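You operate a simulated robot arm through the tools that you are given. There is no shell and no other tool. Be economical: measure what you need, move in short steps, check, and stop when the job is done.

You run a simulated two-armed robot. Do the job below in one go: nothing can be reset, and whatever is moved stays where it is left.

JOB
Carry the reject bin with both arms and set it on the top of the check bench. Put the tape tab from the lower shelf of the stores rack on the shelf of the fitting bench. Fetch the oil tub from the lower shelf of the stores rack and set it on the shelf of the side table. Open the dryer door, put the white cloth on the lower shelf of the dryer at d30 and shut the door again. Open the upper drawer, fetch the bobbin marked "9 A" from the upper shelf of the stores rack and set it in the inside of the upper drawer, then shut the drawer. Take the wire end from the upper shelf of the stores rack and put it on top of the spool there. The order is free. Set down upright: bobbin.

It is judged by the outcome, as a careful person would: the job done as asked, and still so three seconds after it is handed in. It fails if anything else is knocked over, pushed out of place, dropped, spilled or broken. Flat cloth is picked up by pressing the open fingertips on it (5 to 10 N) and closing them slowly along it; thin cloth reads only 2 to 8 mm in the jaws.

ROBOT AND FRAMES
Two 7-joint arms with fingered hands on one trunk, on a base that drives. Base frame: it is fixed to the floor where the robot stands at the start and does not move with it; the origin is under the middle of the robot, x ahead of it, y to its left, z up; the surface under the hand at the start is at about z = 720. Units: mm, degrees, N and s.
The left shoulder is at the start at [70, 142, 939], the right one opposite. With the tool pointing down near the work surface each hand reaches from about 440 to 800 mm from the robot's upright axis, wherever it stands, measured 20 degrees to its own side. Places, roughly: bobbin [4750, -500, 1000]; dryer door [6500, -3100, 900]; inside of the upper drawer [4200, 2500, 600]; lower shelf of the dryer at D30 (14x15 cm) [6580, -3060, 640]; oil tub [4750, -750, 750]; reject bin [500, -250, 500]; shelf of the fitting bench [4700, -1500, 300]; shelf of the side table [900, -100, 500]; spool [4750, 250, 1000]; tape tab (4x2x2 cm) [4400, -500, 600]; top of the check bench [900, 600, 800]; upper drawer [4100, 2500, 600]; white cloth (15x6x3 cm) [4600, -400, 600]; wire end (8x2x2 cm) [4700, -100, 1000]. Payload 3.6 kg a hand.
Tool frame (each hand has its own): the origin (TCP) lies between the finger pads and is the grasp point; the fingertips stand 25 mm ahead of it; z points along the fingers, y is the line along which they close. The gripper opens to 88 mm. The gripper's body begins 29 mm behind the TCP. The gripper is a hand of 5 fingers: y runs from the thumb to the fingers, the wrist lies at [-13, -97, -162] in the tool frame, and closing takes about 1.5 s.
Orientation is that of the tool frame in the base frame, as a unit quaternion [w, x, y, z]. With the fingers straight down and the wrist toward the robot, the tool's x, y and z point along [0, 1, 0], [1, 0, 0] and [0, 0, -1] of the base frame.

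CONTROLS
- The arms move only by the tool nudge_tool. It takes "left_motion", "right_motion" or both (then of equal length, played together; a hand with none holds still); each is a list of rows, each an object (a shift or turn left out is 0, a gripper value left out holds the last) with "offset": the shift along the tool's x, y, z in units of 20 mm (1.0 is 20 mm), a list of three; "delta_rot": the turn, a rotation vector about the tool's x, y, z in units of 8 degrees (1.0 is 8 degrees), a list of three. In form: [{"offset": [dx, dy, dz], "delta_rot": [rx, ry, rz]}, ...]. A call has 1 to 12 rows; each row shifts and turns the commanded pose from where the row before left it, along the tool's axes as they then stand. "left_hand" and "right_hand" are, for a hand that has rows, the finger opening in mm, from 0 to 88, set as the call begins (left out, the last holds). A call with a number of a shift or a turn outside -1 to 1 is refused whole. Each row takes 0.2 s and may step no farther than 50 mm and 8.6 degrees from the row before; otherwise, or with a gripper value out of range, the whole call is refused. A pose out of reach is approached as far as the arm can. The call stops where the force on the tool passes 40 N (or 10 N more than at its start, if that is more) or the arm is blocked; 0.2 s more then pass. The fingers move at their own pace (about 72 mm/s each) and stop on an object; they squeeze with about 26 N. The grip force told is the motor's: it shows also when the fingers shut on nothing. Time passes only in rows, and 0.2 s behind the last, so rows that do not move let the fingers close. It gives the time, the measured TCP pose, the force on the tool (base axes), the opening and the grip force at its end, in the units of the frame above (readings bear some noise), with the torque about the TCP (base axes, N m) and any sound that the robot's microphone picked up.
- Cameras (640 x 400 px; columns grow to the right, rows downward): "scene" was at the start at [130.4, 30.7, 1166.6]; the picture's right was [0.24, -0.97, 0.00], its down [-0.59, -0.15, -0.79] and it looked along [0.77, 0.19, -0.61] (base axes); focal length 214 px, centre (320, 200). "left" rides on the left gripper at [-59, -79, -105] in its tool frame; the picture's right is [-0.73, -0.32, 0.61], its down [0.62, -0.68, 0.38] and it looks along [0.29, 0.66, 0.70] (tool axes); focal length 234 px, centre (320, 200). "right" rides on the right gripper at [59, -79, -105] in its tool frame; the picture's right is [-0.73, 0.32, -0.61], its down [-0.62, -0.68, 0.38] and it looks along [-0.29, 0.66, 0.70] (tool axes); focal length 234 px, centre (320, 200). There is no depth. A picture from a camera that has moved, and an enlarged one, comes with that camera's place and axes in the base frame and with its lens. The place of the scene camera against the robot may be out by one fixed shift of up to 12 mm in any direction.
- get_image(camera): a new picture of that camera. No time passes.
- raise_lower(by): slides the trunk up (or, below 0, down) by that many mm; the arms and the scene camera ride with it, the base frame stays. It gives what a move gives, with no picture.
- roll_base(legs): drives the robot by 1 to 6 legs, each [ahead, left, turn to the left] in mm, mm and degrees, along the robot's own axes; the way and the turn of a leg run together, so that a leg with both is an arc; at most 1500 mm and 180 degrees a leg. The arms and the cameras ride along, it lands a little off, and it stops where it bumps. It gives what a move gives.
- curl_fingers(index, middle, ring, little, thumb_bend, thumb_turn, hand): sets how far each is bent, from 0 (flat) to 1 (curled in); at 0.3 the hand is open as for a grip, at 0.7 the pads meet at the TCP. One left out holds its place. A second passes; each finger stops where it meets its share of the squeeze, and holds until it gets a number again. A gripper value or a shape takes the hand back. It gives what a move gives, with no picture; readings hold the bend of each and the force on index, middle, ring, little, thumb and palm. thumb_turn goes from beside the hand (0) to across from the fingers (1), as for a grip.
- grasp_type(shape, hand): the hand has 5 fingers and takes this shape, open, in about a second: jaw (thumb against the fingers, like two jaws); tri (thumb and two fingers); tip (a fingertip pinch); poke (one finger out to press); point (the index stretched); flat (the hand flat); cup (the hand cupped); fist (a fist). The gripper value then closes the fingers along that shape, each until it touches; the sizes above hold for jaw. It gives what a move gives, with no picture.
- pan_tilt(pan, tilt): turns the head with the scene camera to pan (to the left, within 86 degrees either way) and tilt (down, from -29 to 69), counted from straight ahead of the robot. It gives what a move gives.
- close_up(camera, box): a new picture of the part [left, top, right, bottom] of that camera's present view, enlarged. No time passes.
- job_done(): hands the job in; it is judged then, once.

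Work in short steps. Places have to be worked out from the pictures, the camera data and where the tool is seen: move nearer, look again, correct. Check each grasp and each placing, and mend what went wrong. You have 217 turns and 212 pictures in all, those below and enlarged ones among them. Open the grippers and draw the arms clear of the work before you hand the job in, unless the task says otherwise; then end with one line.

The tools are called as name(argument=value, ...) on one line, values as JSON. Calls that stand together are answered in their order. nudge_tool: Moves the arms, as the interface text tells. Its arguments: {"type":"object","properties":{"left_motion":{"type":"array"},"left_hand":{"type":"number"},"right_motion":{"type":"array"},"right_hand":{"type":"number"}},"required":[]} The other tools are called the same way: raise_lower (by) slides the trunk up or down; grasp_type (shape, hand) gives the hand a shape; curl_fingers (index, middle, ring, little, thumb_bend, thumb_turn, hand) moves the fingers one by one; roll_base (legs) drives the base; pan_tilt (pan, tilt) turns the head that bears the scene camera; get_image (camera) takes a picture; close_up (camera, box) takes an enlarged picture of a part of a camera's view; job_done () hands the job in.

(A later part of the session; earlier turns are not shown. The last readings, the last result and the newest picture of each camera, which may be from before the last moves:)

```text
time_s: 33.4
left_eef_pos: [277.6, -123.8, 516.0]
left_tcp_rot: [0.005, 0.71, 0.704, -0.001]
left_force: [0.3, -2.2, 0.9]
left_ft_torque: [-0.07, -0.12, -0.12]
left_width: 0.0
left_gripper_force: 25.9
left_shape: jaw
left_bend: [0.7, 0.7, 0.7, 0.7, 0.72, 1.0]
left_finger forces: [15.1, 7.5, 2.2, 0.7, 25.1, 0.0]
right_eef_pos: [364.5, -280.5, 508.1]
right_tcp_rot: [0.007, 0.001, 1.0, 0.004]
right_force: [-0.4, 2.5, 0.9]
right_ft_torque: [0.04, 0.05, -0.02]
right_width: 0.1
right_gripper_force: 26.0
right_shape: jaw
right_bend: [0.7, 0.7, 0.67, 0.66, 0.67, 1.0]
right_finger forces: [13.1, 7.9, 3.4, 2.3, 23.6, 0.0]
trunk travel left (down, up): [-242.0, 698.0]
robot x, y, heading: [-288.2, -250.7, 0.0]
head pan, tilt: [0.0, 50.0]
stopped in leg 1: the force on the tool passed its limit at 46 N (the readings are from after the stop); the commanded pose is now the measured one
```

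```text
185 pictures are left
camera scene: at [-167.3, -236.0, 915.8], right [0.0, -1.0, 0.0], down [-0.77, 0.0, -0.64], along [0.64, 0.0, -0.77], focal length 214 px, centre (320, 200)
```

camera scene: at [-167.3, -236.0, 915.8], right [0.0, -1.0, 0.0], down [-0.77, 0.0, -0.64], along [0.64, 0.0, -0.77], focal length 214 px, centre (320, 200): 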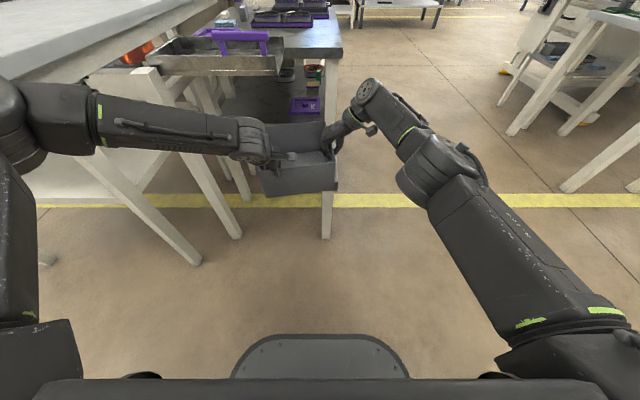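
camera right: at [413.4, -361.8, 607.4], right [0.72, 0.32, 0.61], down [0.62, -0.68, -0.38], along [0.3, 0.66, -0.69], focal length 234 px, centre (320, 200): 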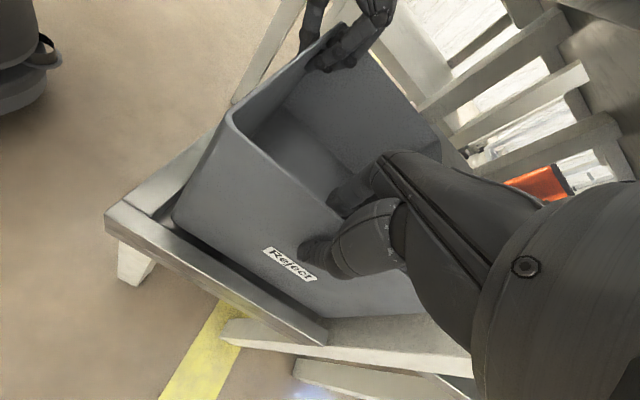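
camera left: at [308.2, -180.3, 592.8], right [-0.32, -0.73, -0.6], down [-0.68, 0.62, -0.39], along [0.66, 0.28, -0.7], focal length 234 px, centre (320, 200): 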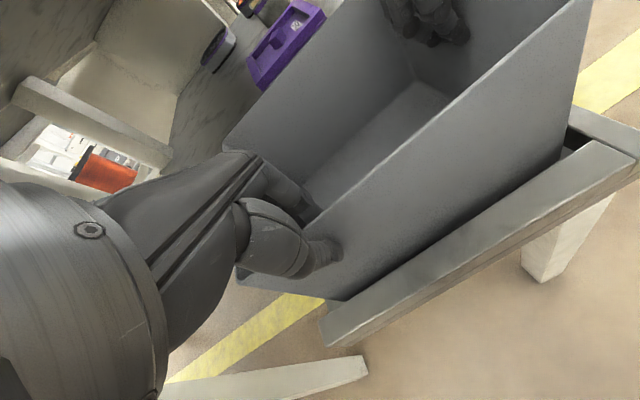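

The drive stopped on 46 N after about 107 mm and the bin appears tilted. I check with both wrist cameras.

get_image(camera="left")

get_image(camera="right")

close_up(camera="scene", box=[200, 80, 400, 240])

```text
184 pictures are left
camera left: at [197.8, -181.9, 619.4], right [-0.32, -0.73, -0.6], down [-0.67, 0.63, -0.39], along [0.66, 0.28, -0.69], focal length 234 px, centre (320, 200)
```

left: 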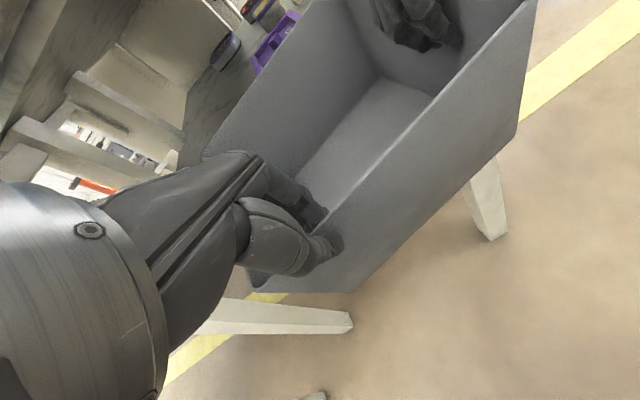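

```text
183 pictures are left
camera right: at [303.5, -359.4, 610.5], right [0.72, 0.32, 0.62], down [0.63, -0.68, -0.38], along [0.3, 0.66, -0.69], focal length 234 px, centre (320, 200)
```

right: 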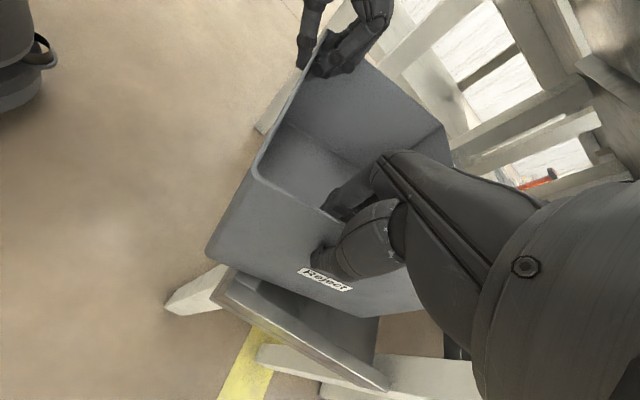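

```text
2.50 times, centred on (300, 160) of scene
camera zoom: at [-167.3, -236.0, 915.8], right [0.0, -1.0, 0.0], down [-0.77, 0.0, -0.64], along [0.64, 0.0, -0.77], focal length 536 px, centre (370, 300)
```

zoom: 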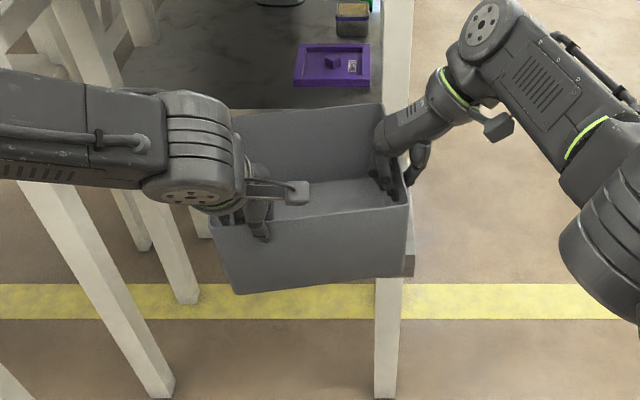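

The bin has tipped about the two grips (rear-left corner low) and probably caught the stool's lip. I raise 80 mm more, still under the chute, and check.

raise_lower(by=80)

close_up(camera="scene", box=[200, 80, 400, 240])

get_image(camera="right")

```text
time_s: 34.6
left_eef_pos: [278.3, -122.8, 594.1]
left_tcp_rot: [0.005, 0.71, 0.704, -0.001]
left_force: [1.6, -4.6, -0.5]
left_ft_torque: [-0.16, -0.09, -0.12]
left_width: 0.0
left_gripper_force: 25.9
left_shape: jaw
left_bend: [0.7, 0.7, 0.7, 0.7, 0.72, 1.0]
left_finger forces: [14.7, 7.0, 2.4, 0.9, 24.1, 0.0]
right_eef_pos: [364.2, -281.2, 588.0]
right_tcp_rot: [0.005, 0.0, 1.0, 0.004]
right_force: [-2.2, 5.8, -0.8]
right_ft_torque: [0.1, 0.17, 0.0]
right_width: 0.0
right_gripper_force: 25.7
right_shape: jaw
right_bend: [0.7, 0.7, 0.67, 0.66, 0.67, 1.0]
right_finger forces: [13.8, 8.4, 3.5, 2.3, 22.4, 0.0]
trunk travel left (down, up): [-322.0, 618.0]
robot x, y, heading: [-291.3, -245.6, -0.2]
head pan, tilt: [0.0, 50.0]
```

```text
2.50 times, centred on (300, 160) of scene
camera zoom: at [-166.3, -235.8, 995.9], right [0.0, -1.0, 0.0], down [-0.77, 0.0, -0.64], along [0.64, 0.0, -0.77], focal length 536 px, centre (370, 300)
```

zoom: 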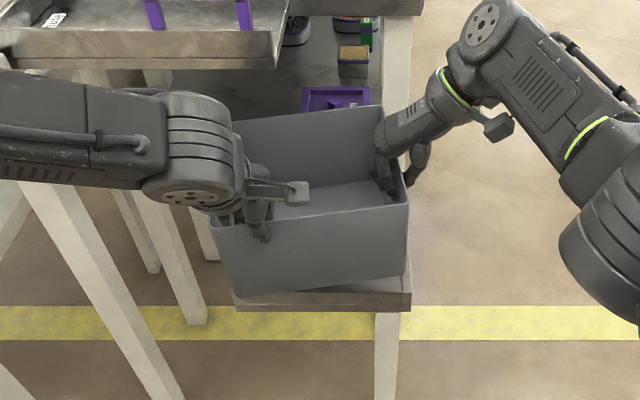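

```text
180 pictures are left
camera right: at [304.1, -359.4, 689.8], right [0.72, 0.32, 0.62], down [0.63, -0.68, -0.38], along [0.3, 0.66, -0.69], focal length 234 px, centre (320, 200)
```

right: 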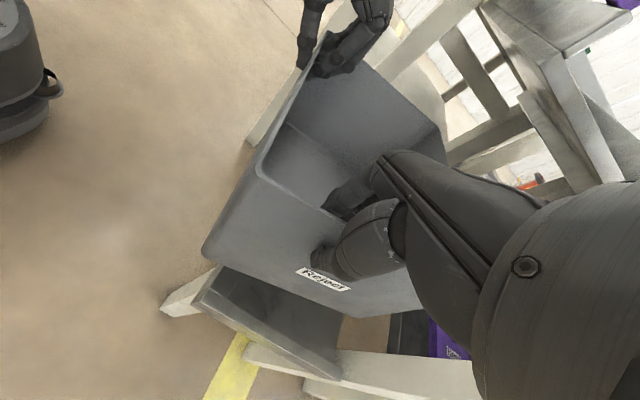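

The bin is now clear above the stool with a steady grip, tilted about 6°. I continue backing, then raise.

roll_base(legs=[[-250, 0, 0]])

raise_lower(by=390)

get_image(camera="scene")

```text
time_s: 36.4
left_eef_pos: [29.6, -123.8, 594.8]
left_tcp_rot: [0.005, 0.711, 0.703, -0.001]
left_force: [1.9, -6.2, -0.9]
left_ft_torque: [-0.16, -0.1, -0.17]
left_width: 0.1
left_gripper_force: 25.8
left_shape: jaw
left_bend: [0.7, 0.7, 0.7, 0.7, 0.72, 1.0]
left_finger forces: [14.8, 7.1, 2.4, 1.0, 24.1, 0.0]
right_eef_pos: [114.0, -281.4, 587.1]
right_tcp_rot: [0.007, 0.001, 1.0, 0.004]
right_force: [-2.7, 6.4, -1.1]
right_ft_torque: [0.09, 0.15, 0.01]
right_width: 0.2
right_gripper_force: 26.0
right_shape: jaw
right_bend: [0.7, 0.7, 0.67, 0.66, 0.67, 1.0]
right_finger forces: [14.1, 8.7, 3.4, 2.4, 22.3, 0.0]
trunk travel left (down, up): [-322.0, 618.0]
robot x, y, heading: [-538.9, -246.8, -0.2]
head pan, tilt: [0.0, 50.0]
```

```text
time_s: 40.1
left_eef_pos: [30.8, -124.2, 983.1]
left_tcp_rot: [0.005, 0.711, 0.704, -0.001]
left_force: [2.2, -5.7, -0.4]
left_ft_torque: [-0.15, -0.11, -0.18]
left_width: 0.0
left_gripper_force: 26.0
left_shape: jaw
left_bend: [0.7, 0.7, 0.7, 0.7, 0.72, 1.0]
left_finger forces: [14.5, 7.2, 2.5, 1.0, 24.2, 0.1]
right_eef_pos: [114.6, -280.9, 977.9]
right_tcp_rot: [0.005, 0.001, 1.0, 0.004]
right_force: [-2.4, 5.1, -0.5]
right_ft_torque: [0.02, 0.12, 0.04]
right_width: 0.0
right_gripper_force: 26.2
right_shape: jaw
right_bend: [0.7, 0.7, 0.67, 0.66, 0.67, 1.0]
right_finger forces: [13.8, 8.4, 3.5, 2.4, 22.5, 0.0]
trunk travel left (down, up): [-712.0, 228.0]
robot x, y, heading: [-539.7, -245.4, -0.2]
head pan, tilt: [0.0, 50.0]
```

```text
179 pictures are left
camera scene: at [-415.1, -236.0, 1385.9], right [0.0, -1.0, 0.0], down [-0.77, 0.0, -0.64], along [0.64, 0.0, -0.77], focal length 214 px, centre (320, 200)
```

scene: 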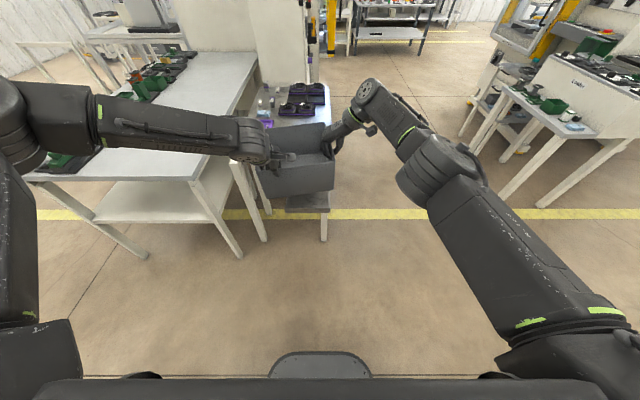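

The bin is well above bench height. I strafe left 600 mm, then advance 300 mm over the bench's bare near end.

roll_base(legs=[[0, 600, 0], [300, 0, 0]])

get_image(camera="scene")

get_image(camera="right")

```text
time_s: 45.2
left_eef_pos: [325.0, 483.6, 985.3]
left_tcp_rot: [0.005, 0.708, 0.706, -0.001]
left_force: [2.6, -4.8, -0.7]
left_ft_torque: [-0.14, -0.1, -0.17]
left_width: 0.0
left_gripper_force: 26.0
left_shape: jaw
left_bend: [0.7, 0.7, 0.7, 0.7, 0.72, 1.0]
left_finger forces: [14.5, 7.1, 2.4, 1.1, 24.2, 0.1]
right_eef_pos: [411.9, 326.7, 977.7]
right_tcp_rot: [0.007, -0.004, 1.0, 0.005]
right_force: [-2.5, 5.1, -2.0]
right_ft_torque: [0.07, 0.2, -0.02]
right_width: 0.0
right_gripper_force: 26.1
right_shape: jaw
right_bend: [0.7, 0.7, 0.67, 0.66, 0.67, 1.0]
right_finger forces: [13.8, 8.5, 3.4, 2.4, 22.4, 0.0]
trunk travel left (down, up): [-712.0, 228.0]
robot x, y, heading: [-240.5, 357.7, 0.1]
head pan, tilt: [0.0, 50.0]
```

```text
178 pictures are left
camera scene: at [-118.9, 367.8, 1386.0], right [0.01, -1.0, 0.0], down [-0.77, -0.01, -0.64], along [0.64, 0.0, -0.77], focal length 214 px, centre (320, 200)
```

scene: 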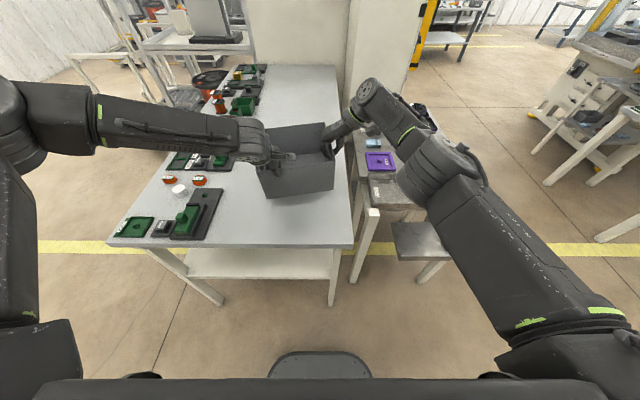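

```text
177 pictures are left
camera right: at [352.5, 247.1, 1080.4], right [0.72, 0.32, 0.62], down [0.63, -0.67, -0.38], along [0.29, 0.66, -0.69], focal length 234 px, centre (320, 200)
```

right: 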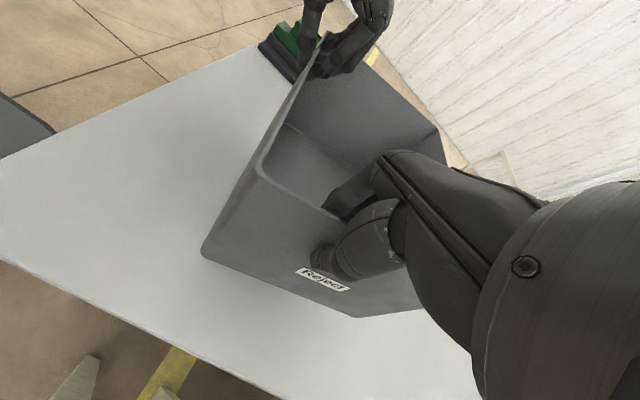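

The bin is over free bench surface. I lower with the trunk until it touches.

raise_lower(by=-45)

get_image(camera="right")

get_image(camera="left")

```text
time_s: 46.0
left_eef_pos: [325.8, 483.1, 940.0]
left_tcp_rot: [0.006, 0.708, 0.706, 0.0]
left_force: [0.8, -3.2, -0.6]
left_ft_torque: [-0.11, -0.1, -0.14]
left_width: 0.2
left_gripper_force: 26.2
left_shape: jaw
left_bend: [0.7, 0.7, 0.7, 0.7, 0.72, 1.0]
left_finger forces: [14.2, 7.0, 2.4, 0.9, 24.4, 0.0]
right_eef_pos: [411.2, 326.9, 932.7]
right_tcp_rot: [0.007, -0.004, 1.0, 0.004]
right_force: [-0.6, 4.0, -0.7]
right_ft_torque: [0.02, 0.12, -0.02]
right_width: 0.0
right_gripper_force: 26.5
right_shape: jaw
right_bend: [0.7, 0.7, 0.67, 0.66, 0.67, 1.0]
right_finger forces: [13.3, 8.0, 3.2, 2.3, 23.2, 0.0]
trunk travel left (down, up): [-667.0, 273.0]
robot x, y, heading: [-240.7, 358.6, 0.6]
head pan, tilt: [0.0, 50.0]
```

```text
176 pictures are left
camera right: at [352.5, 247.3, 1035.4], right [0.72, 0.32, 0.62], down [0.63, -0.67, -0.38], along [0.29, 0.66, -0.69], focal length 234 px, centre (320, 200)
```

right: 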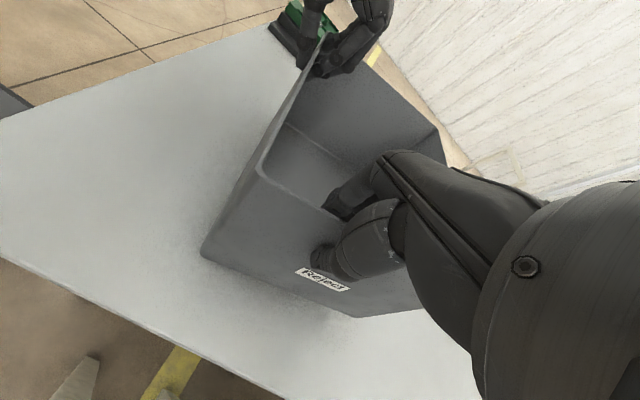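

```text
175 pictures are left
camera left: at [245.7, 424.1, 1044.2], right [-0.32, -0.73, -0.6], down [-0.68, 0.62, -0.39], along [0.66, 0.28, -0.69], focal length 234 px, centre (320, 200)
```

left: 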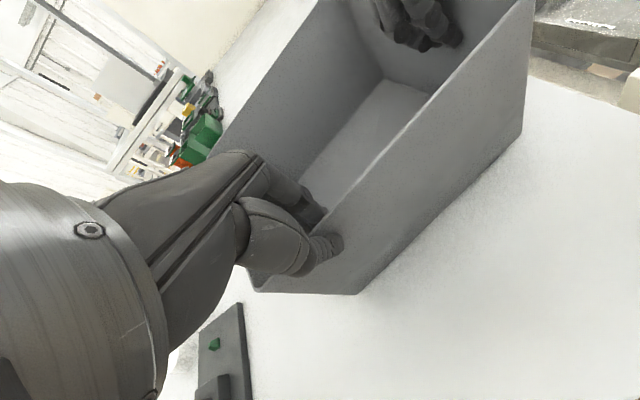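

Getting close. I continue in small steps, watching the force.

raise_lower(by=-12)

raise_lower(by=-8)

raise_lower(by=-8)

get_image(camera="right")

```text
time_s: 46.6
left_eef_pos: [324.1, 481.4, 929.5]
left_tcp_rot: [0.007, 0.708, 0.706, 0.0]
left_force: [-1.7, -7.3, 19.1]
left_ft_torque: [-0.15, -0.14, -0.24]
left_width: 0.0
left_gripper_force: 25.4
left_shape: jaw
left_bend: [0.7, 0.7, 0.7, 0.7, 0.72, 1.0]
left_finger forces: [15.3, 8.4, 3.2, 0.8, 28.6, 0.0]
right_eef_pos: [409.8, 324.9, 922.0]
right_tcp_rot: [0.008, -0.003, 1.0, 0.004]
right_force: [1.6, 0.7, -3.0]
right_ft_torque: [-0.03, 0.04, -0.03]
right_width: 0.0
right_gripper_force: 25.8
right_shape: jaw
right_bend: [0.7, 0.7, 0.67, 0.66, 0.67, 1.0]
right_finger forces: [12.1, 7.3, 3.1, 1.8, 24.3, 0.0]
trunk travel left (down, up): [-655.0, 285.0]
robot x, y, heading: [-239.9, 356.9, 0.5]
head pan, tilt: [0.0, 50.0]
```

```text
time_s: 47.3
left_eef_pos: [327.3, 480.5, 927.8]
left_tcp_rot: [0.013, 0.709, 0.706, 0.004]
left_force: [-2.5, -1.0, 33.4]
left_ft_torque: [-0.07, -0.06, -0.22]
left_width: 0.1
left_gripper_force: 25.4
left_shape: jaw
left_bend: [0.7, 0.7, 0.7, 0.7, 0.72, 1.0]
left_finger forces: [17.4, 9.9, 2.7, 0.9, 31.1, 0.0]
right_eef_pos: [412.1, 325.0, 917.9]
right_tcp_rot: [0.01, -0.002, 1.0, 0.005]
right_force: [6.6, -3.4, 8.6]
right_ft_torque: [-0.05, -0.04, -0.14]
right_width: 0.2
right_gripper_force: 26.7
right_shape: jaw
right_bend: [0.7, 0.7, 0.71, 0.66, 0.67, 1.0]
right_finger forces: [12.9, 7.1, 2.4, 1.2, 28.3, 0.1]
trunk travel left (down, up): [-648.0, 292.0]
robot x, y, heading: [-241.2, 355.4, 0.2]
head pan, tilt: [0.0, 50.0]
stopped: the force on the tool passed its limit at 42 N (the readings are from after the stop); the commanded pose is now the measured one
```

```text
time_s: 47.8
left_eef_pos: [329.7, 480.3, 926.9]
left_tcp_rot: [0.017, 0.708, 0.706, 0.006]
left_force: [-2.7, 3.1, 38.7]
left_ft_torque: [0.04, -0.02, -0.19]
left_width: 0.0
left_gripper_force: 25.8
left_shape: jaw
left_bend: [0.7, 0.71, 0.7, 0.7, 0.71, 1.0]
left_finger forces: [17.8, 10.6, 2.8, 1.0, 32.0, 0.0]
right_eef_pos: [412.3, 325.6, 915.7]
right_tcp_rot: [0.015, -0.001, 1.0, 0.007]
right_force: [9.7, -3.9, 13.6]
right_ft_torque: [-0.04, -0.12, -0.18]
right_width: 0.2
right_gripper_force: 26.1
right_shape: jaw
right_bend: [0.7, 0.7, 0.68, 0.67, 0.67, 1.0]
right_finger forces: [13.7, 6.8, 2.2, 1.0, 29.4, 0.1]
trunk travel left (down, up): [-642.0, 298.0]
robot x, y, heading: [-242.4, 360.5, 0.3]
head pan, tilt: [0.0, 50.0]
stopped: the force on the tool passed its limit at 47 N (the readings are from after the stop); the commanded pose is now the measured one
```

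```text
174 pictures are left
camera right: at [351.3, 245.5, 1017.1], right [0.71, 0.32, 0.63], down [0.64, -0.67, -0.38], along [0.31, 0.67, -0.68], focal length 234 px, centre (320, 200)
```

right: 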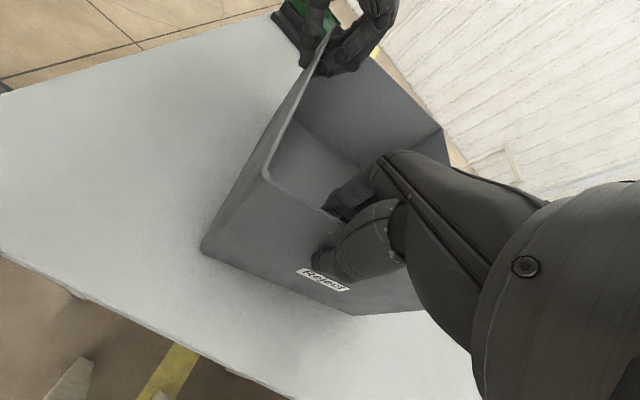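

Left bottom edge rests on the bench; the right side is still a bit up. I lower the right hand in small steps.

nudge_tool(right_motion=[{"offset": [0, 0, 0.2]}, {"offset": [0, 0, 0.2]}, {"offset": [0, 0, 0.2]}, {"offset": [0, 0, 0.2]}])

get_image(camera="scene")

get_image(camera="right")

```text
time_s: 48.8
left_eef_pos: [325.4, 481.2, 925.2]
left_tcp_rot: [0.015, 0.708, 0.706, 0.006]
left_force: [11.6, -0.9, 37.5]
left_ft_torque: [0.03, -0.37, -0.2]
left_width: 0.0
left_gripper_force: 25.9
left_shape: jaw
left_bend: [0.7, 0.7, 0.7, 0.7, 0.73, 1.0]
left_finger forces: [21.6, 12.6, 3.3, 2.0, 27.1, 0.1]
right_eef_pos: [409.8, 327.0, 901.3]
right_tcp_rot: [0.015, -0.002, 1.0, 0.008]
right_force: [11.2, 0.8, 35.8]
right_ft_torque: [0.07, -0.5, -0.18]
right_width: 0.0
right_gripper_force: 26.5
right_shape: jaw
right_bend: [0.7, 0.71, 0.71, 0.67, 0.67, 1.0]
right_finger forces: [14.6, 9.2, 3.4, 2.1, 30.6, 0.0]
trunk travel left (down, up): [-642.0, 298.0]
robot x, y, heading: [-240.5, 362.1, 0.5]
head pan, tilt: [0.0, 50.0]
```

```text
173 pictures are left
camera scene: at [-125.5, 366.7, 1317.4], right [0.01, -1.0, 0.0], down [-0.76, 0.0, -0.65], along [0.65, 0.0, -0.76], focal length 214 px, centre (320, 200)
```

scene: 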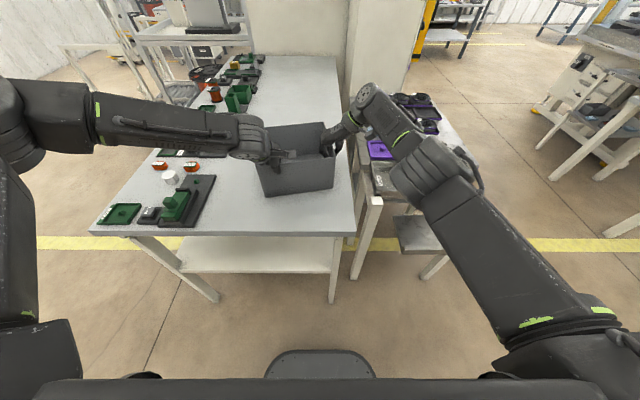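

```text
172 pictures are left
camera right: at [348.0, 246.7, 1002.8], right [0.71, 0.32, 0.63], down [0.64, -0.67, -0.38], along [0.31, 0.67, -0.68], focal length 234 px, centre (320, 200)
```

right: 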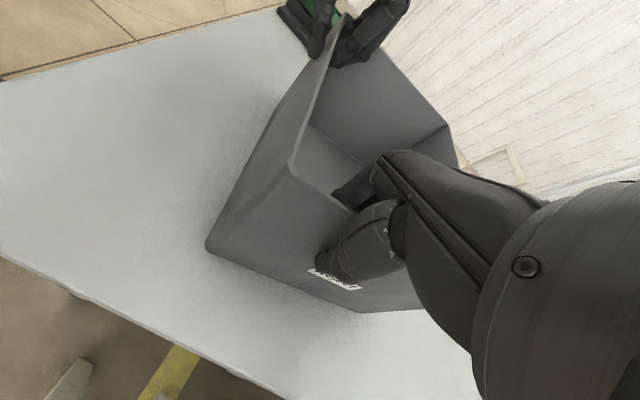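

Both sides now bear on the bench. I open both hands to let the bin settle.

nudge_tool(left_motion=[{}, {}, {}, {}, {}], right_motion=[{}, {}, {}, {}, {}], left_hand=60, right_hand=60)

get_image(camera="right")

get_image(camera="left")

```text
time_s: 50.0
left_eef_pos: [328.9, 481.4, 921.5]
left_tcp_rot: [0.012, 0.708, 0.706, 0.003]
left_force: [-0.4, -0.7, -0.1]
left_ft_torque: [0.0, 0.02, 0.04]
left_width: 59.9
left_gripper_force: 0.1
left_shape: jaw
left_bend: [0.28, 0.38, 0.35, 0.35, 0.6, 1.0]
left_finger forces: [0.1, 0.1, 0.0, 0.1, 0.1, 0.0]
right_eef_pos: [412.9, 325.9, 897.9]
right_tcp_rot: [0.01, -0.002, 1.0, 0.006]
right_force: [1.5, 0.3, 0.4]
right_ft_torque: [0.03, 0.02, -0.02]
right_width: 60.2
right_gripper_force: 0.0
right_shape: jaw
right_bend: [0.28, 0.38, 0.35, 0.35, 0.6, 1.0]
right_finger forces: [0.1, 0.0, 0.0, 0.0, 0.0, 0.1]
trunk travel left (down, up): [-642.0, 298.0]
robot x, y, heading: [-245.1, 355.5, 0.3]
head pan, tilt: [0.0, 50.0]
```

```text
171 pictures are left
camera right: at [352.6, 246.7, 998.1], right [0.71, 0.32, 0.63], down [0.63, -0.67, -0.38], along [0.3, 0.67, -0.68], focal length 234 px, centre (320, 200)
```

right: 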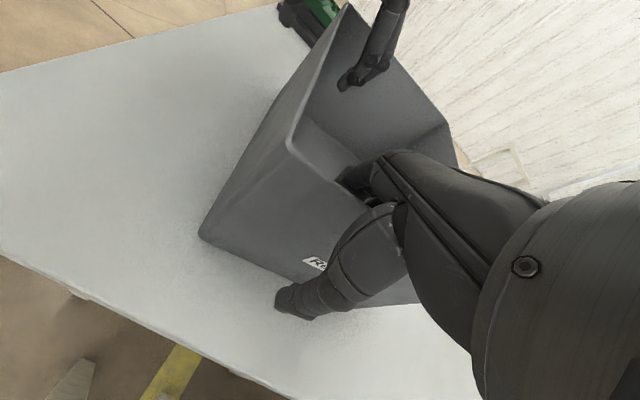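

```text
170 pictures are left
camera left: at [247.6, 422.9, 1024.4], right [-0.31, -0.73, -0.6], down [-0.67, 0.62, -0.41], along [0.67, 0.28, -0.69], focal length 234 px, centre (320, 200)
```

left: 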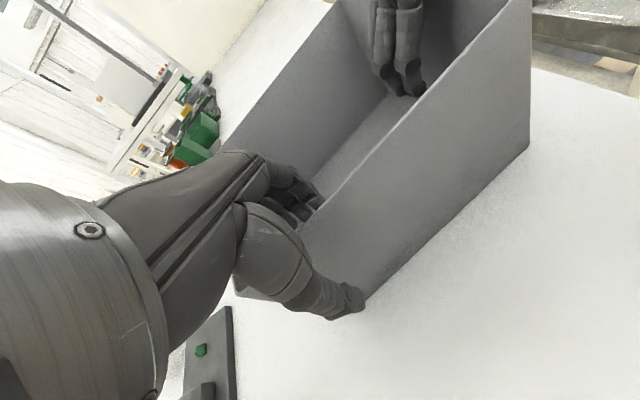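

The bin sits flat and free. I raise straight up with the trunk and back away, then look.

raise_lower(by=200)

roll_base(legs=[[-350, 0, 0]])

get_image(camera="scene")

```text
time_s: 52.1
left_eef_pos: [327.9, 481.4, 1119.3]
left_tcp_rot: [0.012, 0.709, 0.705, 0.003]
left_force: [-0.4, -0.2, 0.4]
left_ft_torque: [-0.01, -0.02, 0.01]
left_width: 59.7
left_gripper_force: 0.0
left_shape: jaw
left_bend: [0.28, 0.38, 0.35, 0.35, 0.6, 1.0]
left_finger forces: [0.0, 0.0, 0.0, 0.0, 0.0, 0.1]
right_eef_pos: [413.8, 327.5, 1096.9]
right_tcp_rot: [0.01, -0.001, 1.0, 0.007]
right_force: [0.7, -0.4, -0.3]
right_ft_torque: [0.02, -0.03, 0.03]
right_width: 59.8
right_gripper_force: 0.1
right_shape: jaw
right_bend: [0.28, 0.38, 0.35, 0.35, 0.6, 1.0]
right_finger forces: [0.0, 0.0, 0.0, 0.0, 0.0, 0.0]
trunk travel left (down, up): [-842.0, 98.0]
robot x, y, heading: [-237.4, 359.0, 0.4]
head pan, tilt: [0.0, 50.0]
```

```text
time_s: 54.4
left_eef_pos: [-22.5, 478.1, 1119.8]
left_tcp_rot: [0.012, 0.71, 0.704, 0.002]
left_force: [0.2, -0.2, -0.4]
left_ft_torque: [-0.01, 0.0, 0.0]
left_width: 59.8
left_gripper_force: 0.1
left_shape: jaw
left_bend: [0.28, 0.38, 0.34, 0.35, 0.6, 1.0]
left_finger forces: [0.1, 0.0, 0.1, 0.0, 0.0, 0.1]
right_eef_pos: [59.8, 323.0, 1095.4]
right_tcp_rot: [0.01, 0.001, 1.0, 0.007]
right_force: [-0.3, -0.1, -0.2]
right_ft_torque: [0.0, -0.05, 0.0]
right_width: 60.1
right_gripper_force: 0.0
right_shape: jaw
right_bend: [0.28, 0.38, 0.35, 0.35, 0.6, 1.0]
right_finger forces: [0.0, 0.1, 0.0, 0.0, 0.1, 0.0]
trunk travel left (down, up): [-842.0, 98.0]
robot x, y, heading: [-595.3, 357.8, 0.1]
head pan, tilt: [0.0, 50.0]
```

```text
169 pictures are left
camera scene: at [-470.1, 365.8, 1516.1], right [0.0, -1.0, 0.0], down [-0.77, 0.0, -0.64], along [0.64, 0.0, -0.77], focal length 214 px, centre (320, 200)
```

scene: 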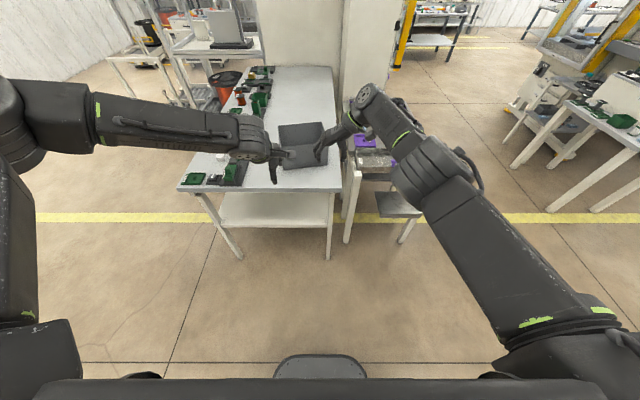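

The bin stands on the bench. Now I travel to the stores rack: strafe right to y≈−1000 to the open aisle, turning the right hand back meanwhile, then look ahead.

nudge_tool(right_motion=[{"delta_rot": [0, 0, 0.9375]}, {"delta_rot": [0, 0, 0.9375]}, {"delta_rot": [0, 0, 0.9375]}, {"delta_rot": [0, 0, 0.9375]}, {"delta_rot": [0, 0, 0.9375]}, {"delta_rot": [0, 0, 0.9375]}, {"delta_rot": [0, 0, 0.9375]}, {"delta_rot": [0, 0, 0.9375]}, {"delta_rot": [0, 0, 0.9375]}, {"delta_rot": [0, 0, 0.9375]}, {"delta_rot": [0, 0, 0.9375]}, {"delta_rot": [0, 0, 0.9375]}])

roll_base(legs=[[0, -1350, 0]])

pan_tilt(pan=0, tilt=25)

get_image(camera="scene")

```text
time_s: 57.0
left_eef_pos: [-24.2, 477.5, 1121.1]
left_tcp_rot: [0.012, 0.709, 0.705, 0.003]
left_force: [-0.3, -0.9, 1.0]
left_ft_torque: [0.0, 0.01, 0.0]
left_width: 60.0
left_gripper_force: 0.1
left_shape: jaw
left_bend: [0.28, 0.38, 0.34, 0.35, 0.6, 1.0]
left_finger forces: [0.0, 0.0, 0.0, 0.0, 0.0, 0.1]
right_eef_pos: [60.0, 321.8, 1096.7]
right_tcp_rot: [0.002, 0.708, 0.706, 0.012]
right_force: [0.0, 0.3, -0.7]
right_ft_torque: [0.01, 0.03, 0.0]
right_width: 59.8
right_gripper_force: 0.0
right_shape: jaw
right_bend: [0.28, 0.38, 0.34, 0.35, 0.6, 1.0]
right_finger forces: [0.0, 0.0, 0.0, 0.0, 0.0, 0.0]
trunk travel left (down, up): [-842.0, 98.0]
robot x, y, heading: [-595.4, 357.1, -0.1]
head pan, tilt: [0.0, 50.0]
```

```text
time_s: 63.8
left_eef_pos: [-17.3, -874.6, 1120.3]
left_tcp_rot: [0.013, 0.707, 0.707, 0.002]
left_force: [0.3, -0.5, 1.0]
left_ft_torque: [0.0, 0.01, -0.05]
left_width: 59.8
left_gripper_force: 0.0
left_shape: jaw
left_bend: [0.28, 0.38, 0.34, 0.35, 0.6, 1.0]
left_finger forces: [0.1, 0.1, 0.0, 0.0, 0.0, 0.1]
right_eef_pos: [67.6, -1030.3, 1096.1]
right_tcp_rot: [0.004, 0.704, 0.71, 0.012]
right_force: [-0.3, -0.3, -1.2]
right_ft_torque: [0.02, 0.0, -0.01]
right_width: 59.8
right_gripper_force: 0.1
right_shape: jaw
right_bend: [0.28, 0.38, 0.34, 0.35, 0.6, 1.0]
right_finger forces: [0.1, 0.1, 0.0, 0.0, 0.0, 0.0]
trunk travel left (down, up): [-842.0, 98.0]
robot x, y, heading: [-590.6, -1000.5, 0.7]
head pan, tilt: [0.0, 50.0]
```

```text
time_s: 64.7
left_eef_pos: [-15.8, -875.0, 1120.5]
left_tcp_rot: [0.012, 0.707, 0.707, 0.003]
left_force: [0.3, -0.4, -0.5]
left_ft_torque: [0.03, 0.03, -0.01]
left_width: 60.3
left_gripper_force: 0.1
left_shape: jaw
left_bend: [0.28, 0.38, 0.34, 0.35, 0.6, 1.0]
left_finger forces: [0.1, 0.0, 0.0, 0.0, 0.0, 0.0]
right_eef_pos: [67.9, -1030.0, 1096.7]
right_tcp_rot: [0.003, 0.705, 0.709, 0.012]
right_force: [-0.6, 0.4, -1.6]
right_ft_torque: [0.01, -0.01, -0.03]
right_width: 59.9
right_gripper_force: 0.1
right_shape: jaw
right_bend: [0.28, 0.38, 0.34, 0.35, 0.6, 1.0]
right_finger forces: [0.0, 0.0, 0.0, 0.0, 0.1, 0.0]
trunk travel left (down, up): [-842.0, 98.0]
robot x, y, heading: [-587.9, -1001.8, 0.5]
head pan, tilt: [0.0, 25.0]
```

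```text
168 pictures are left
camera scene: at [-449.2, -990.2, 1553.7], right [0.01, -1.0, 0.0], down [-0.42, 0.0, -0.91], along [0.91, 0.01, -0.42], focal length 214 px, centre (320, 200)
```

scene: 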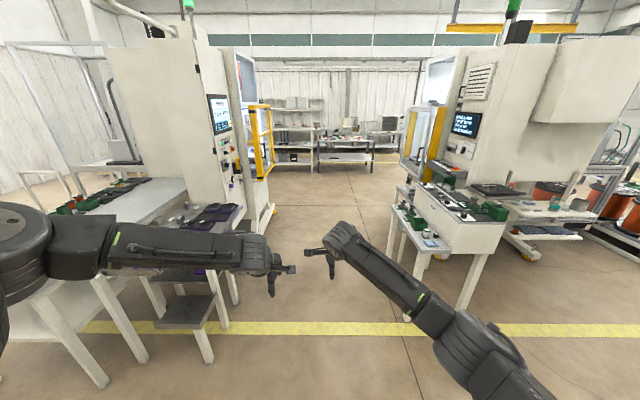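

The aisle ahead is clear, with two racks/benches at its far end. I drive 3000 mm ahead.

roll_base(legs=[[1500, 0, -0.5], [1500, 0, 0]])

get_image(camera="scene")

```text
time_s: 79.0
left_eef_pos: [2954.9, -884.1, 1120.9]
left_tcp_rot: [0.011, 0.716, 0.698, 0.003]
left_force: [-0.7, 0.2, -0.3]
left_ft_torque: [0.02, 0.0, -0.01]
left_width: 59.9
left_gripper_force: 0.0
left_shape: jaw
left_bend: [0.28, 0.38, 0.34, 0.35, 0.6, 1.0]
left_finger forces: [0.0, 0.1, 0.1, 0.0, 0.1, 0.0]
right_eef_pos: [3036.6, -1041.4, 1098.0]
right_tcp_rot: [0.003, 0.713, 0.701, 0.012]
right_force: [-0.7, -1.0, -0.5]
right_ft_torque: [0.02, 0.02, 0.02]
right_width: 60.0
right_gripper_force: 0.1
right_shape: jaw
right_bend: [0.28, 0.38, 0.34, 0.35, 0.6, 1.0]
right_finger forces: [0.0, 0.0, 0.0, 0.1, 0.0, 0.0]
trunk travel left (down, up): [-842.0, 98.0]
robot x, y, heading: [2382.2, -997.1, -0.9]
head pan, tilt: [0.0, 25.0]
```

```text
167 pictures are left
camera scene: at [2519.5, -988.8, 1553.8], right [-0.02, -1.0, 0.0], down [-0.42, 0.01, -0.91], along [0.91, -0.01, -0.42], focal length 214 px, centre (320, 200)
```

scene: 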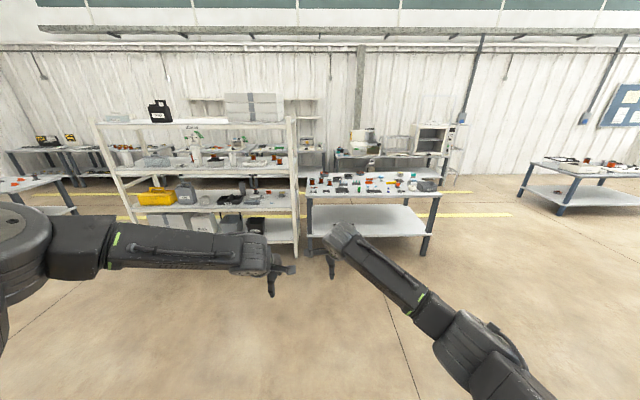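

The stores rack (left) and the fitting bench (right) are ahead. I zoom in on both.

close_up(camera="scene", box=[90, 90, 310, 230])

close_up(camera="scene", box=[290, 130, 450, 260])

```text
2.86 times, centred on (200, 160) of scene
camera zoom: at [2519.5, -988.8, 1553.8], right [-0.02, -1.0, 0.0], down [-0.42, 0.01, -0.91], along [0.91, -0.01, -0.42], focal length 613 px, centre (663, 314)
```

zoom: 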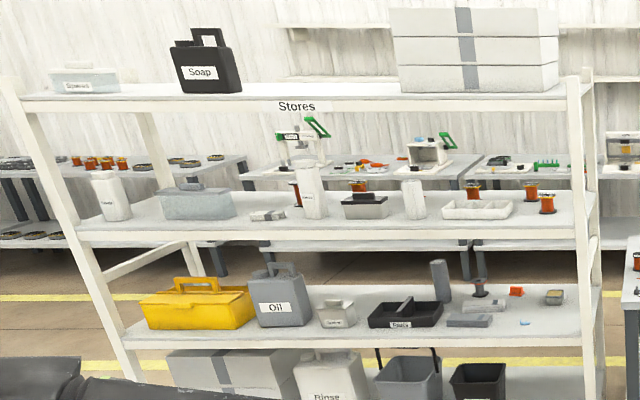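

```text
3.08 times, centred on (370, 195) of scene
camera zoom: at [2519.5, -988.8, 1553.8], right [-0.02, -1.0, 0.0], down [-0.42, 0.01, -0.91], along [0.91, -0.01, -0.42], focal length 660 px, centre (166, 215)
```

zoom: 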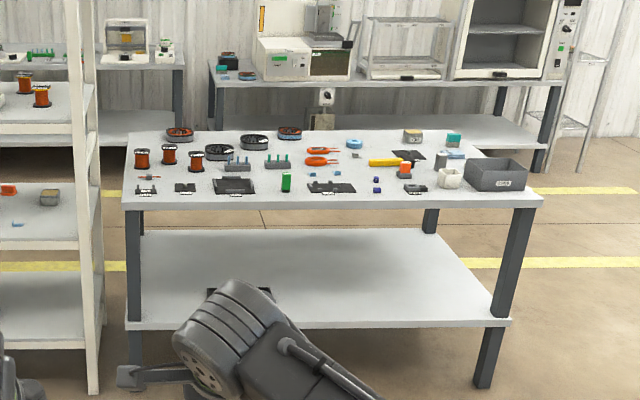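

I move in to about x=3450, y=−350, lower the trunk and study the shelves.

roll_base(legs=[[1050, 600, 0.9]])

raise_lower(by=-250)

pan_tilt(pan=0, tilt=20)

get_image(camera="scene")

```text
time_s: 85.2
left_eef_pos: [4026.8, -305.8, 1121.2]
left_tcp_rot: [0.011, 0.719, 0.695, 0.003]
left_force: [0.2, -0.1, 0.0]
left_ft_torque: [0.03, 0.01, 0.02]
left_width: 59.9
left_gripper_force: 0.1
left_shape: jaw
left_bend: [0.28, 0.38, 0.34, 0.35, 0.6, 1.0]
left_finger forces: [0.0, 0.0, 0.0, 0.1, 0.0, 0.1]
right_eef_pos: [4106.7, -463.8, 1097.2]
right_tcp_rot: [0.003, 0.716, 0.698, 0.012]
right_force: [-0.3, -0.2, 0.1]
right_ft_torque: [0.0, 0.03, -0.01]
right_width: 59.7
right_gripper_force: 0.1
right_shape: jaw
right_bend: [0.28, 0.38, 0.34, 0.35, 0.6, 1.0]
right_finger forces: [0.0, 0.0, 0.0, 0.0, 0.0, 0.0]
trunk travel left (down, up): [-842.0, 98.0]
robot x, y, heading: [3454.0, -414.2, -1.4]
head pan, tilt: [0.0, 25.0]
```

```text
time_s: 87.8
left_eef_pos: [4027.2, -306.0, 870.4]
left_tcp_rot: [0.011, 0.719, 0.695, 0.003]
left_force: [0.1, 0.5, 0.5]
left_ft_torque: [0.01, 0.01, 0.04]
left_width: 59.9
left_gripper_force: 0.2
left_shape: jaw
left_bend: [0.28, 0.38, 0.34, 0.35, 0.6, 1.0]
left_finger forces: [0.1, 0.0, 0.0, 0.1, 0.1, 0.0]
right_eef_pos: [4106.7, -463.5, 846.4]
right_tcp_rot: [0.003, 0.716, 0.698, 0.012]
right_force: [0.4, -0.1, 0.0]
right_ft_torque: [-0.02, 0.03, 0.0]
right_width: 60.1
right_gripper_force: 0.0
right_shape: jaw
right_bend: [0.28, 0.38, 0.34, 0.35, 0.6, 1.0]
right_finger forces: [0.0, 0.1, 0.0, 0.1, 0.0, 0.0]
trunk travel left (down, up): [-592.0, 348.0]
robot x, y, heading: [3453.2, -413.6, -1.4]
head pan, tilt: [0.0, 25.0]
```

```text
time_s: 88.4
left_eef_pos: [4026.5, -306.9, 871.4]
left_tcp_rot: [0.012, 0.719, 0.695, 0.002]
left_force: [-0.4, 0.2, -0.2]
left_ft_torque: [-0.03, 0.0, 0.02]
left_width: 59.7
left_gripper_force: 0.0
left_shape: jaw
left_bend: [0.28, 0.38, 0.34, 0.35, 0.6, 1.0]
left_finger forces: [0.0, 0.1, 0.0, 0.0, 0.1, 0.1]
right_eef_pos: [4106.9, -463.5, 846.2]
right_tcp_rot: [0.003, 0.716, 0.698, 0.011]
right_force: [0.2, -0.7, -0.5]
right_ft_torque: [-0.02, 0.01, 0.04]
right_width: 60.0
right_gripper_force: 0.0
right_shape: jaw
right_bend: [0.28, 0.38, 0.34, 0.35, 0.6, 1.0]
right_finger forces: [0.0, 0.0, 0.1, 0.0, 0.0, 0.1]
trunk travel left (down, up): [-592.0, 348.0]
robot x, y, heading: [3455.3, -412.9, -1.5]
head pan, tilt: [0.0, 20.0]
```

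```text
164 pictures are left
camera scene: at [3592.5, -406.8, 1311.8], right [-0.02, -1.0, 0.0], down [-0.34, 0.01, -0.94], along [0.94, -0.02, -0.34], focal length 214 px, centre (320, 200)
```

scene: 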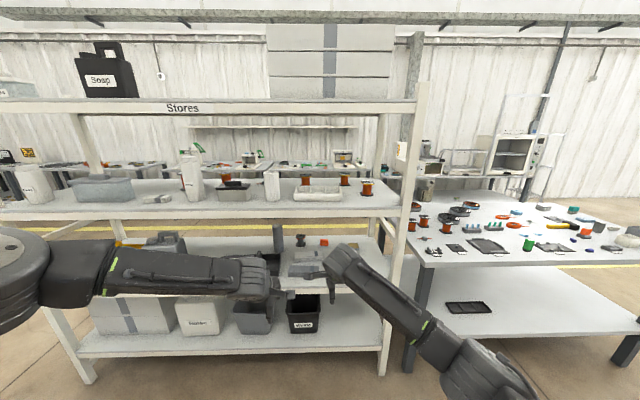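

I zoom in on the upper and lower shelves.

close_up(camera="scene", box=[0, 140, 220, 260])

close_up(camera="scene", box=[210, 160, 420, 290])

```text
2.91 times, centred on (110, 200) of scene
camera zoom: at [3592.5, -406.8, 1311.8], right [-0.02, -1.0, 0.0], down [-0.34, 0.01, -0.94], along [0.94, -0.02, -0.34], focal length 624 px, centre (931, 200)
```

zoom: 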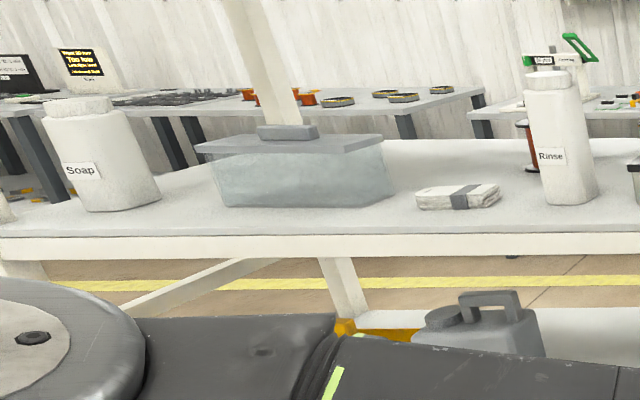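

```text
3.05 times, centred on (315, 225) of scene
camera zoom: at [3592.5, -406.8, 1311.8], right [-0.02, -1.0, 0.0], down [-0.34, 0.01, -0.94], along [0.94, -0.02, -0.34], focal length 654 px, centre (335, 124)
```

zoom: 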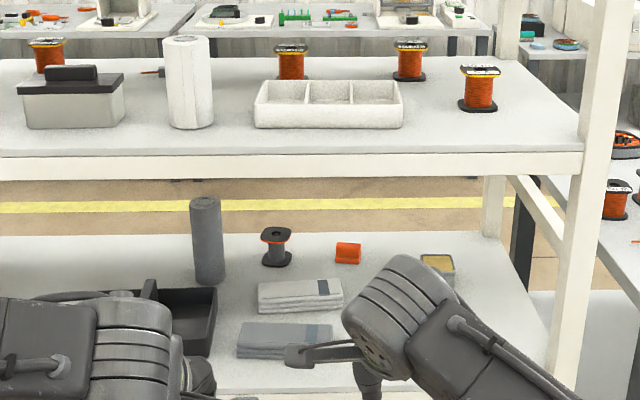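

Labels and layout are clear: upper shelf z≈1000, lower ≈590, rack front x≈4385. The wire end is at ≈(4736,−97) and the spool is behind the Rinse bottle at ≈(4617,252). I straighten the heading, raise the trunk and draw the right hand back out of the way.

roll_base(legs=[[0, 0, 1.4]])

nudge_tool(right_motion=[{"offset": [-1, -1, 0]}, {"offset": [-1, -1, 0]}, {"offset": [-1, -1, 0]}, {"offset": [-1, -1, 0]}, {"offset": [-1, -1, 0]}, {"offset": [-1, -1, 0]}, {"offset": [-1, -1, 0]}, {"offset": [-1, -1, 0]}, {"offset": [-1, -1, 0]}, {"offset": [-1, -1, 0]}, {"offset": [-1, -1, 0]}, {"offset": [-1, -1, 0]}], left_motion=[{"offset": [0, 0.4, -0.4]}, {"offset": [0, 0.4, -0.4]}, {"offset": [0, 0.4, -0.4]}, {"offset": [0, 0.4, -0.4]}, {"offset": [0, 0.4, -0.4]}, {"offset": [0, 0.4, -0.4]}, {"offset": [0, 0.4, -0.4]}, {"offset": [0, 0.4, -0.4]}, {"offset": [0, 0.4, -0.4]}, {"offset": [0, 0.4, -0.4]}, {"offset": [0, 0.4, -0.4]}, {"offset": [0, 0, 0]}])

raise_lower(by=150)

get_image(camera="scene")

```text
time_s: 89.2
left_eef_pos: [4025.3, -290.0, 869.6]
left_tcp_rot: [0.012, 0.71, 0.704, 0.003]
left_force: [0.1, 0.8, -0.1]
left_ft_torque: [0.0, 0.05, 0.01]
left_width: 59.8
left_gripper_force: 0.1
left_shape: jaw
left_bend: [0.28, 0.38, 0.34, 0.35, 0.6, 1.0]
left_finger forces: [0.0, 0.0, 0.0, 0.1, 0.0, 0.0]
right_eef_pos: [4108.1, -447.3, 846.0]
right_tcp_rot: [0.003, 0.707, 0.707, 0.012]
right_force: [-0.6, 0.1, -0.5]
right_ft_torque: [0.0, 0.0, -0.05]
right_width: 59.7
right_gripper_force: 0.0
right_shape: jaw
right_bend: [0.28, 0.38, 0.34, 0.35, 0.6, 1.0]
right_finger forces: [0.0, 0.0, 0.0, 0.0, 0.1, 0.0]
trunk travel left (down, up): [-592.0, 348.0]
robot x, y, heading: [3450.3, -408.7, -0.0]
head pan, tilt: [0.0, 20.0]
```

```text
time_s: 91.8
left_eef_pos: [4088.3, -270.4, 966.9]
left_tcp_rot: [0.012, 0.71, 0.704, 0.003]
left_force: [-1.0, -0.6, 0.1]
left_ft_torque: [-0.04, -0.02, 0.01]
left_width: 59.9
left_gripper_force: 0.1
left_shape: jaw
left_bend: [0.28, 0.38, 0.34, 0.35, 0.6, 1.0]
left_finger forces: [0.0, 0.1, 0.1, 0.0, 0.1, 0.1]
left hand out of reach, approached as far as the arm can: row 4, 5, 7, 8, 9, 10, 11
right_eef_pos: [3868.4, -688.8, 839.5]
right_tcp_rot: [0.003, 0.708, 0.706, 0.012]
right_force: [-0.5, 0.3, 0.2]
right_ft_torque: [0.0, 0.03, -0.01]
right_width: 60.1
right_gripper_force: 0.1
right_shape: jaw
right_bend: [0.28, 0.38, 0.34, 0.35, 0.6, 1.0]
right_finger forces: [0.0, 0.0, 0.0, 0.0, 0.0, 0.0]
trunk travel left (down, up): [-592.0, 348.0]
robot x, y, heading: [3453.0, -413.5, -0.2]
head pan, tilt: [0.0, 20.0]
```

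```text
time_s: 93.5
left_eef_pos: [4090.4, -270.2, 1116.0]
left_tcp_rot: [0.013, 0.71, 0.704, 0.003]
left_force: [0.5, 0.2, -0.5]
left_ft_torque: [-0.04, -0.03, 0.0]
left_width: 60.2
left_gripper_force: 0.0
left_shape: jaw
left_bend: [0.28, 0.38, 0.34, 0.35, 0.6, 1.0]
left_finger forces: [0.0, 0.0, 0.0, 0.0, 0.0, 0.0]
right_eef_pos: [3868.9, -689.1, 987.6]
right_tcp_rot: [0.004, 0.708, 0.707, 0.012]
right_force: [0.4, 0.5, -0.8]
right_ft_torque: [0.02, 0.01, -0.01]
right_width: 59.9
right_gripper_force: 0.0
right_shape: jaw
right_bend: [0.28, 0.38, 0.34, 0.35, 0.6, 1.0]
right_finger forces: [0.0, 0.0, 0.1, 0.1, 0.1, 0.0]
trunk travel left (down, up): [-742.0, 198.0]
robot x, y, heading: [3450.4, -418.1, 0.0]
head pan, tilt: [0.0, 20.0]
```

```text
161 pictures are left
camera scene: at [3592.6, -403.4, 1461.8], right [0.0, -1.0, 0.0], down [-0.34, 0.0, -0.94], along [0.94, 0.0, -0.34], focal length 214 px, centre (320, 200)
```

scene: 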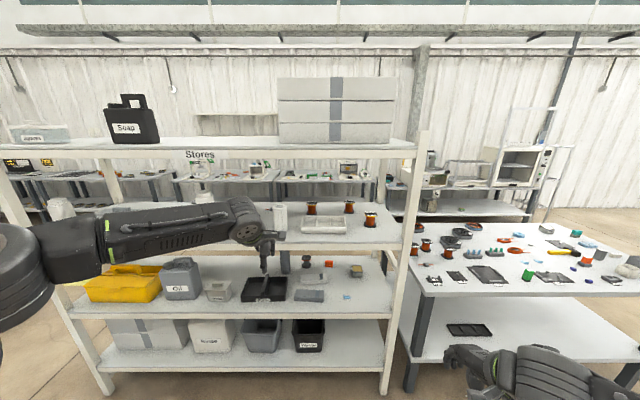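

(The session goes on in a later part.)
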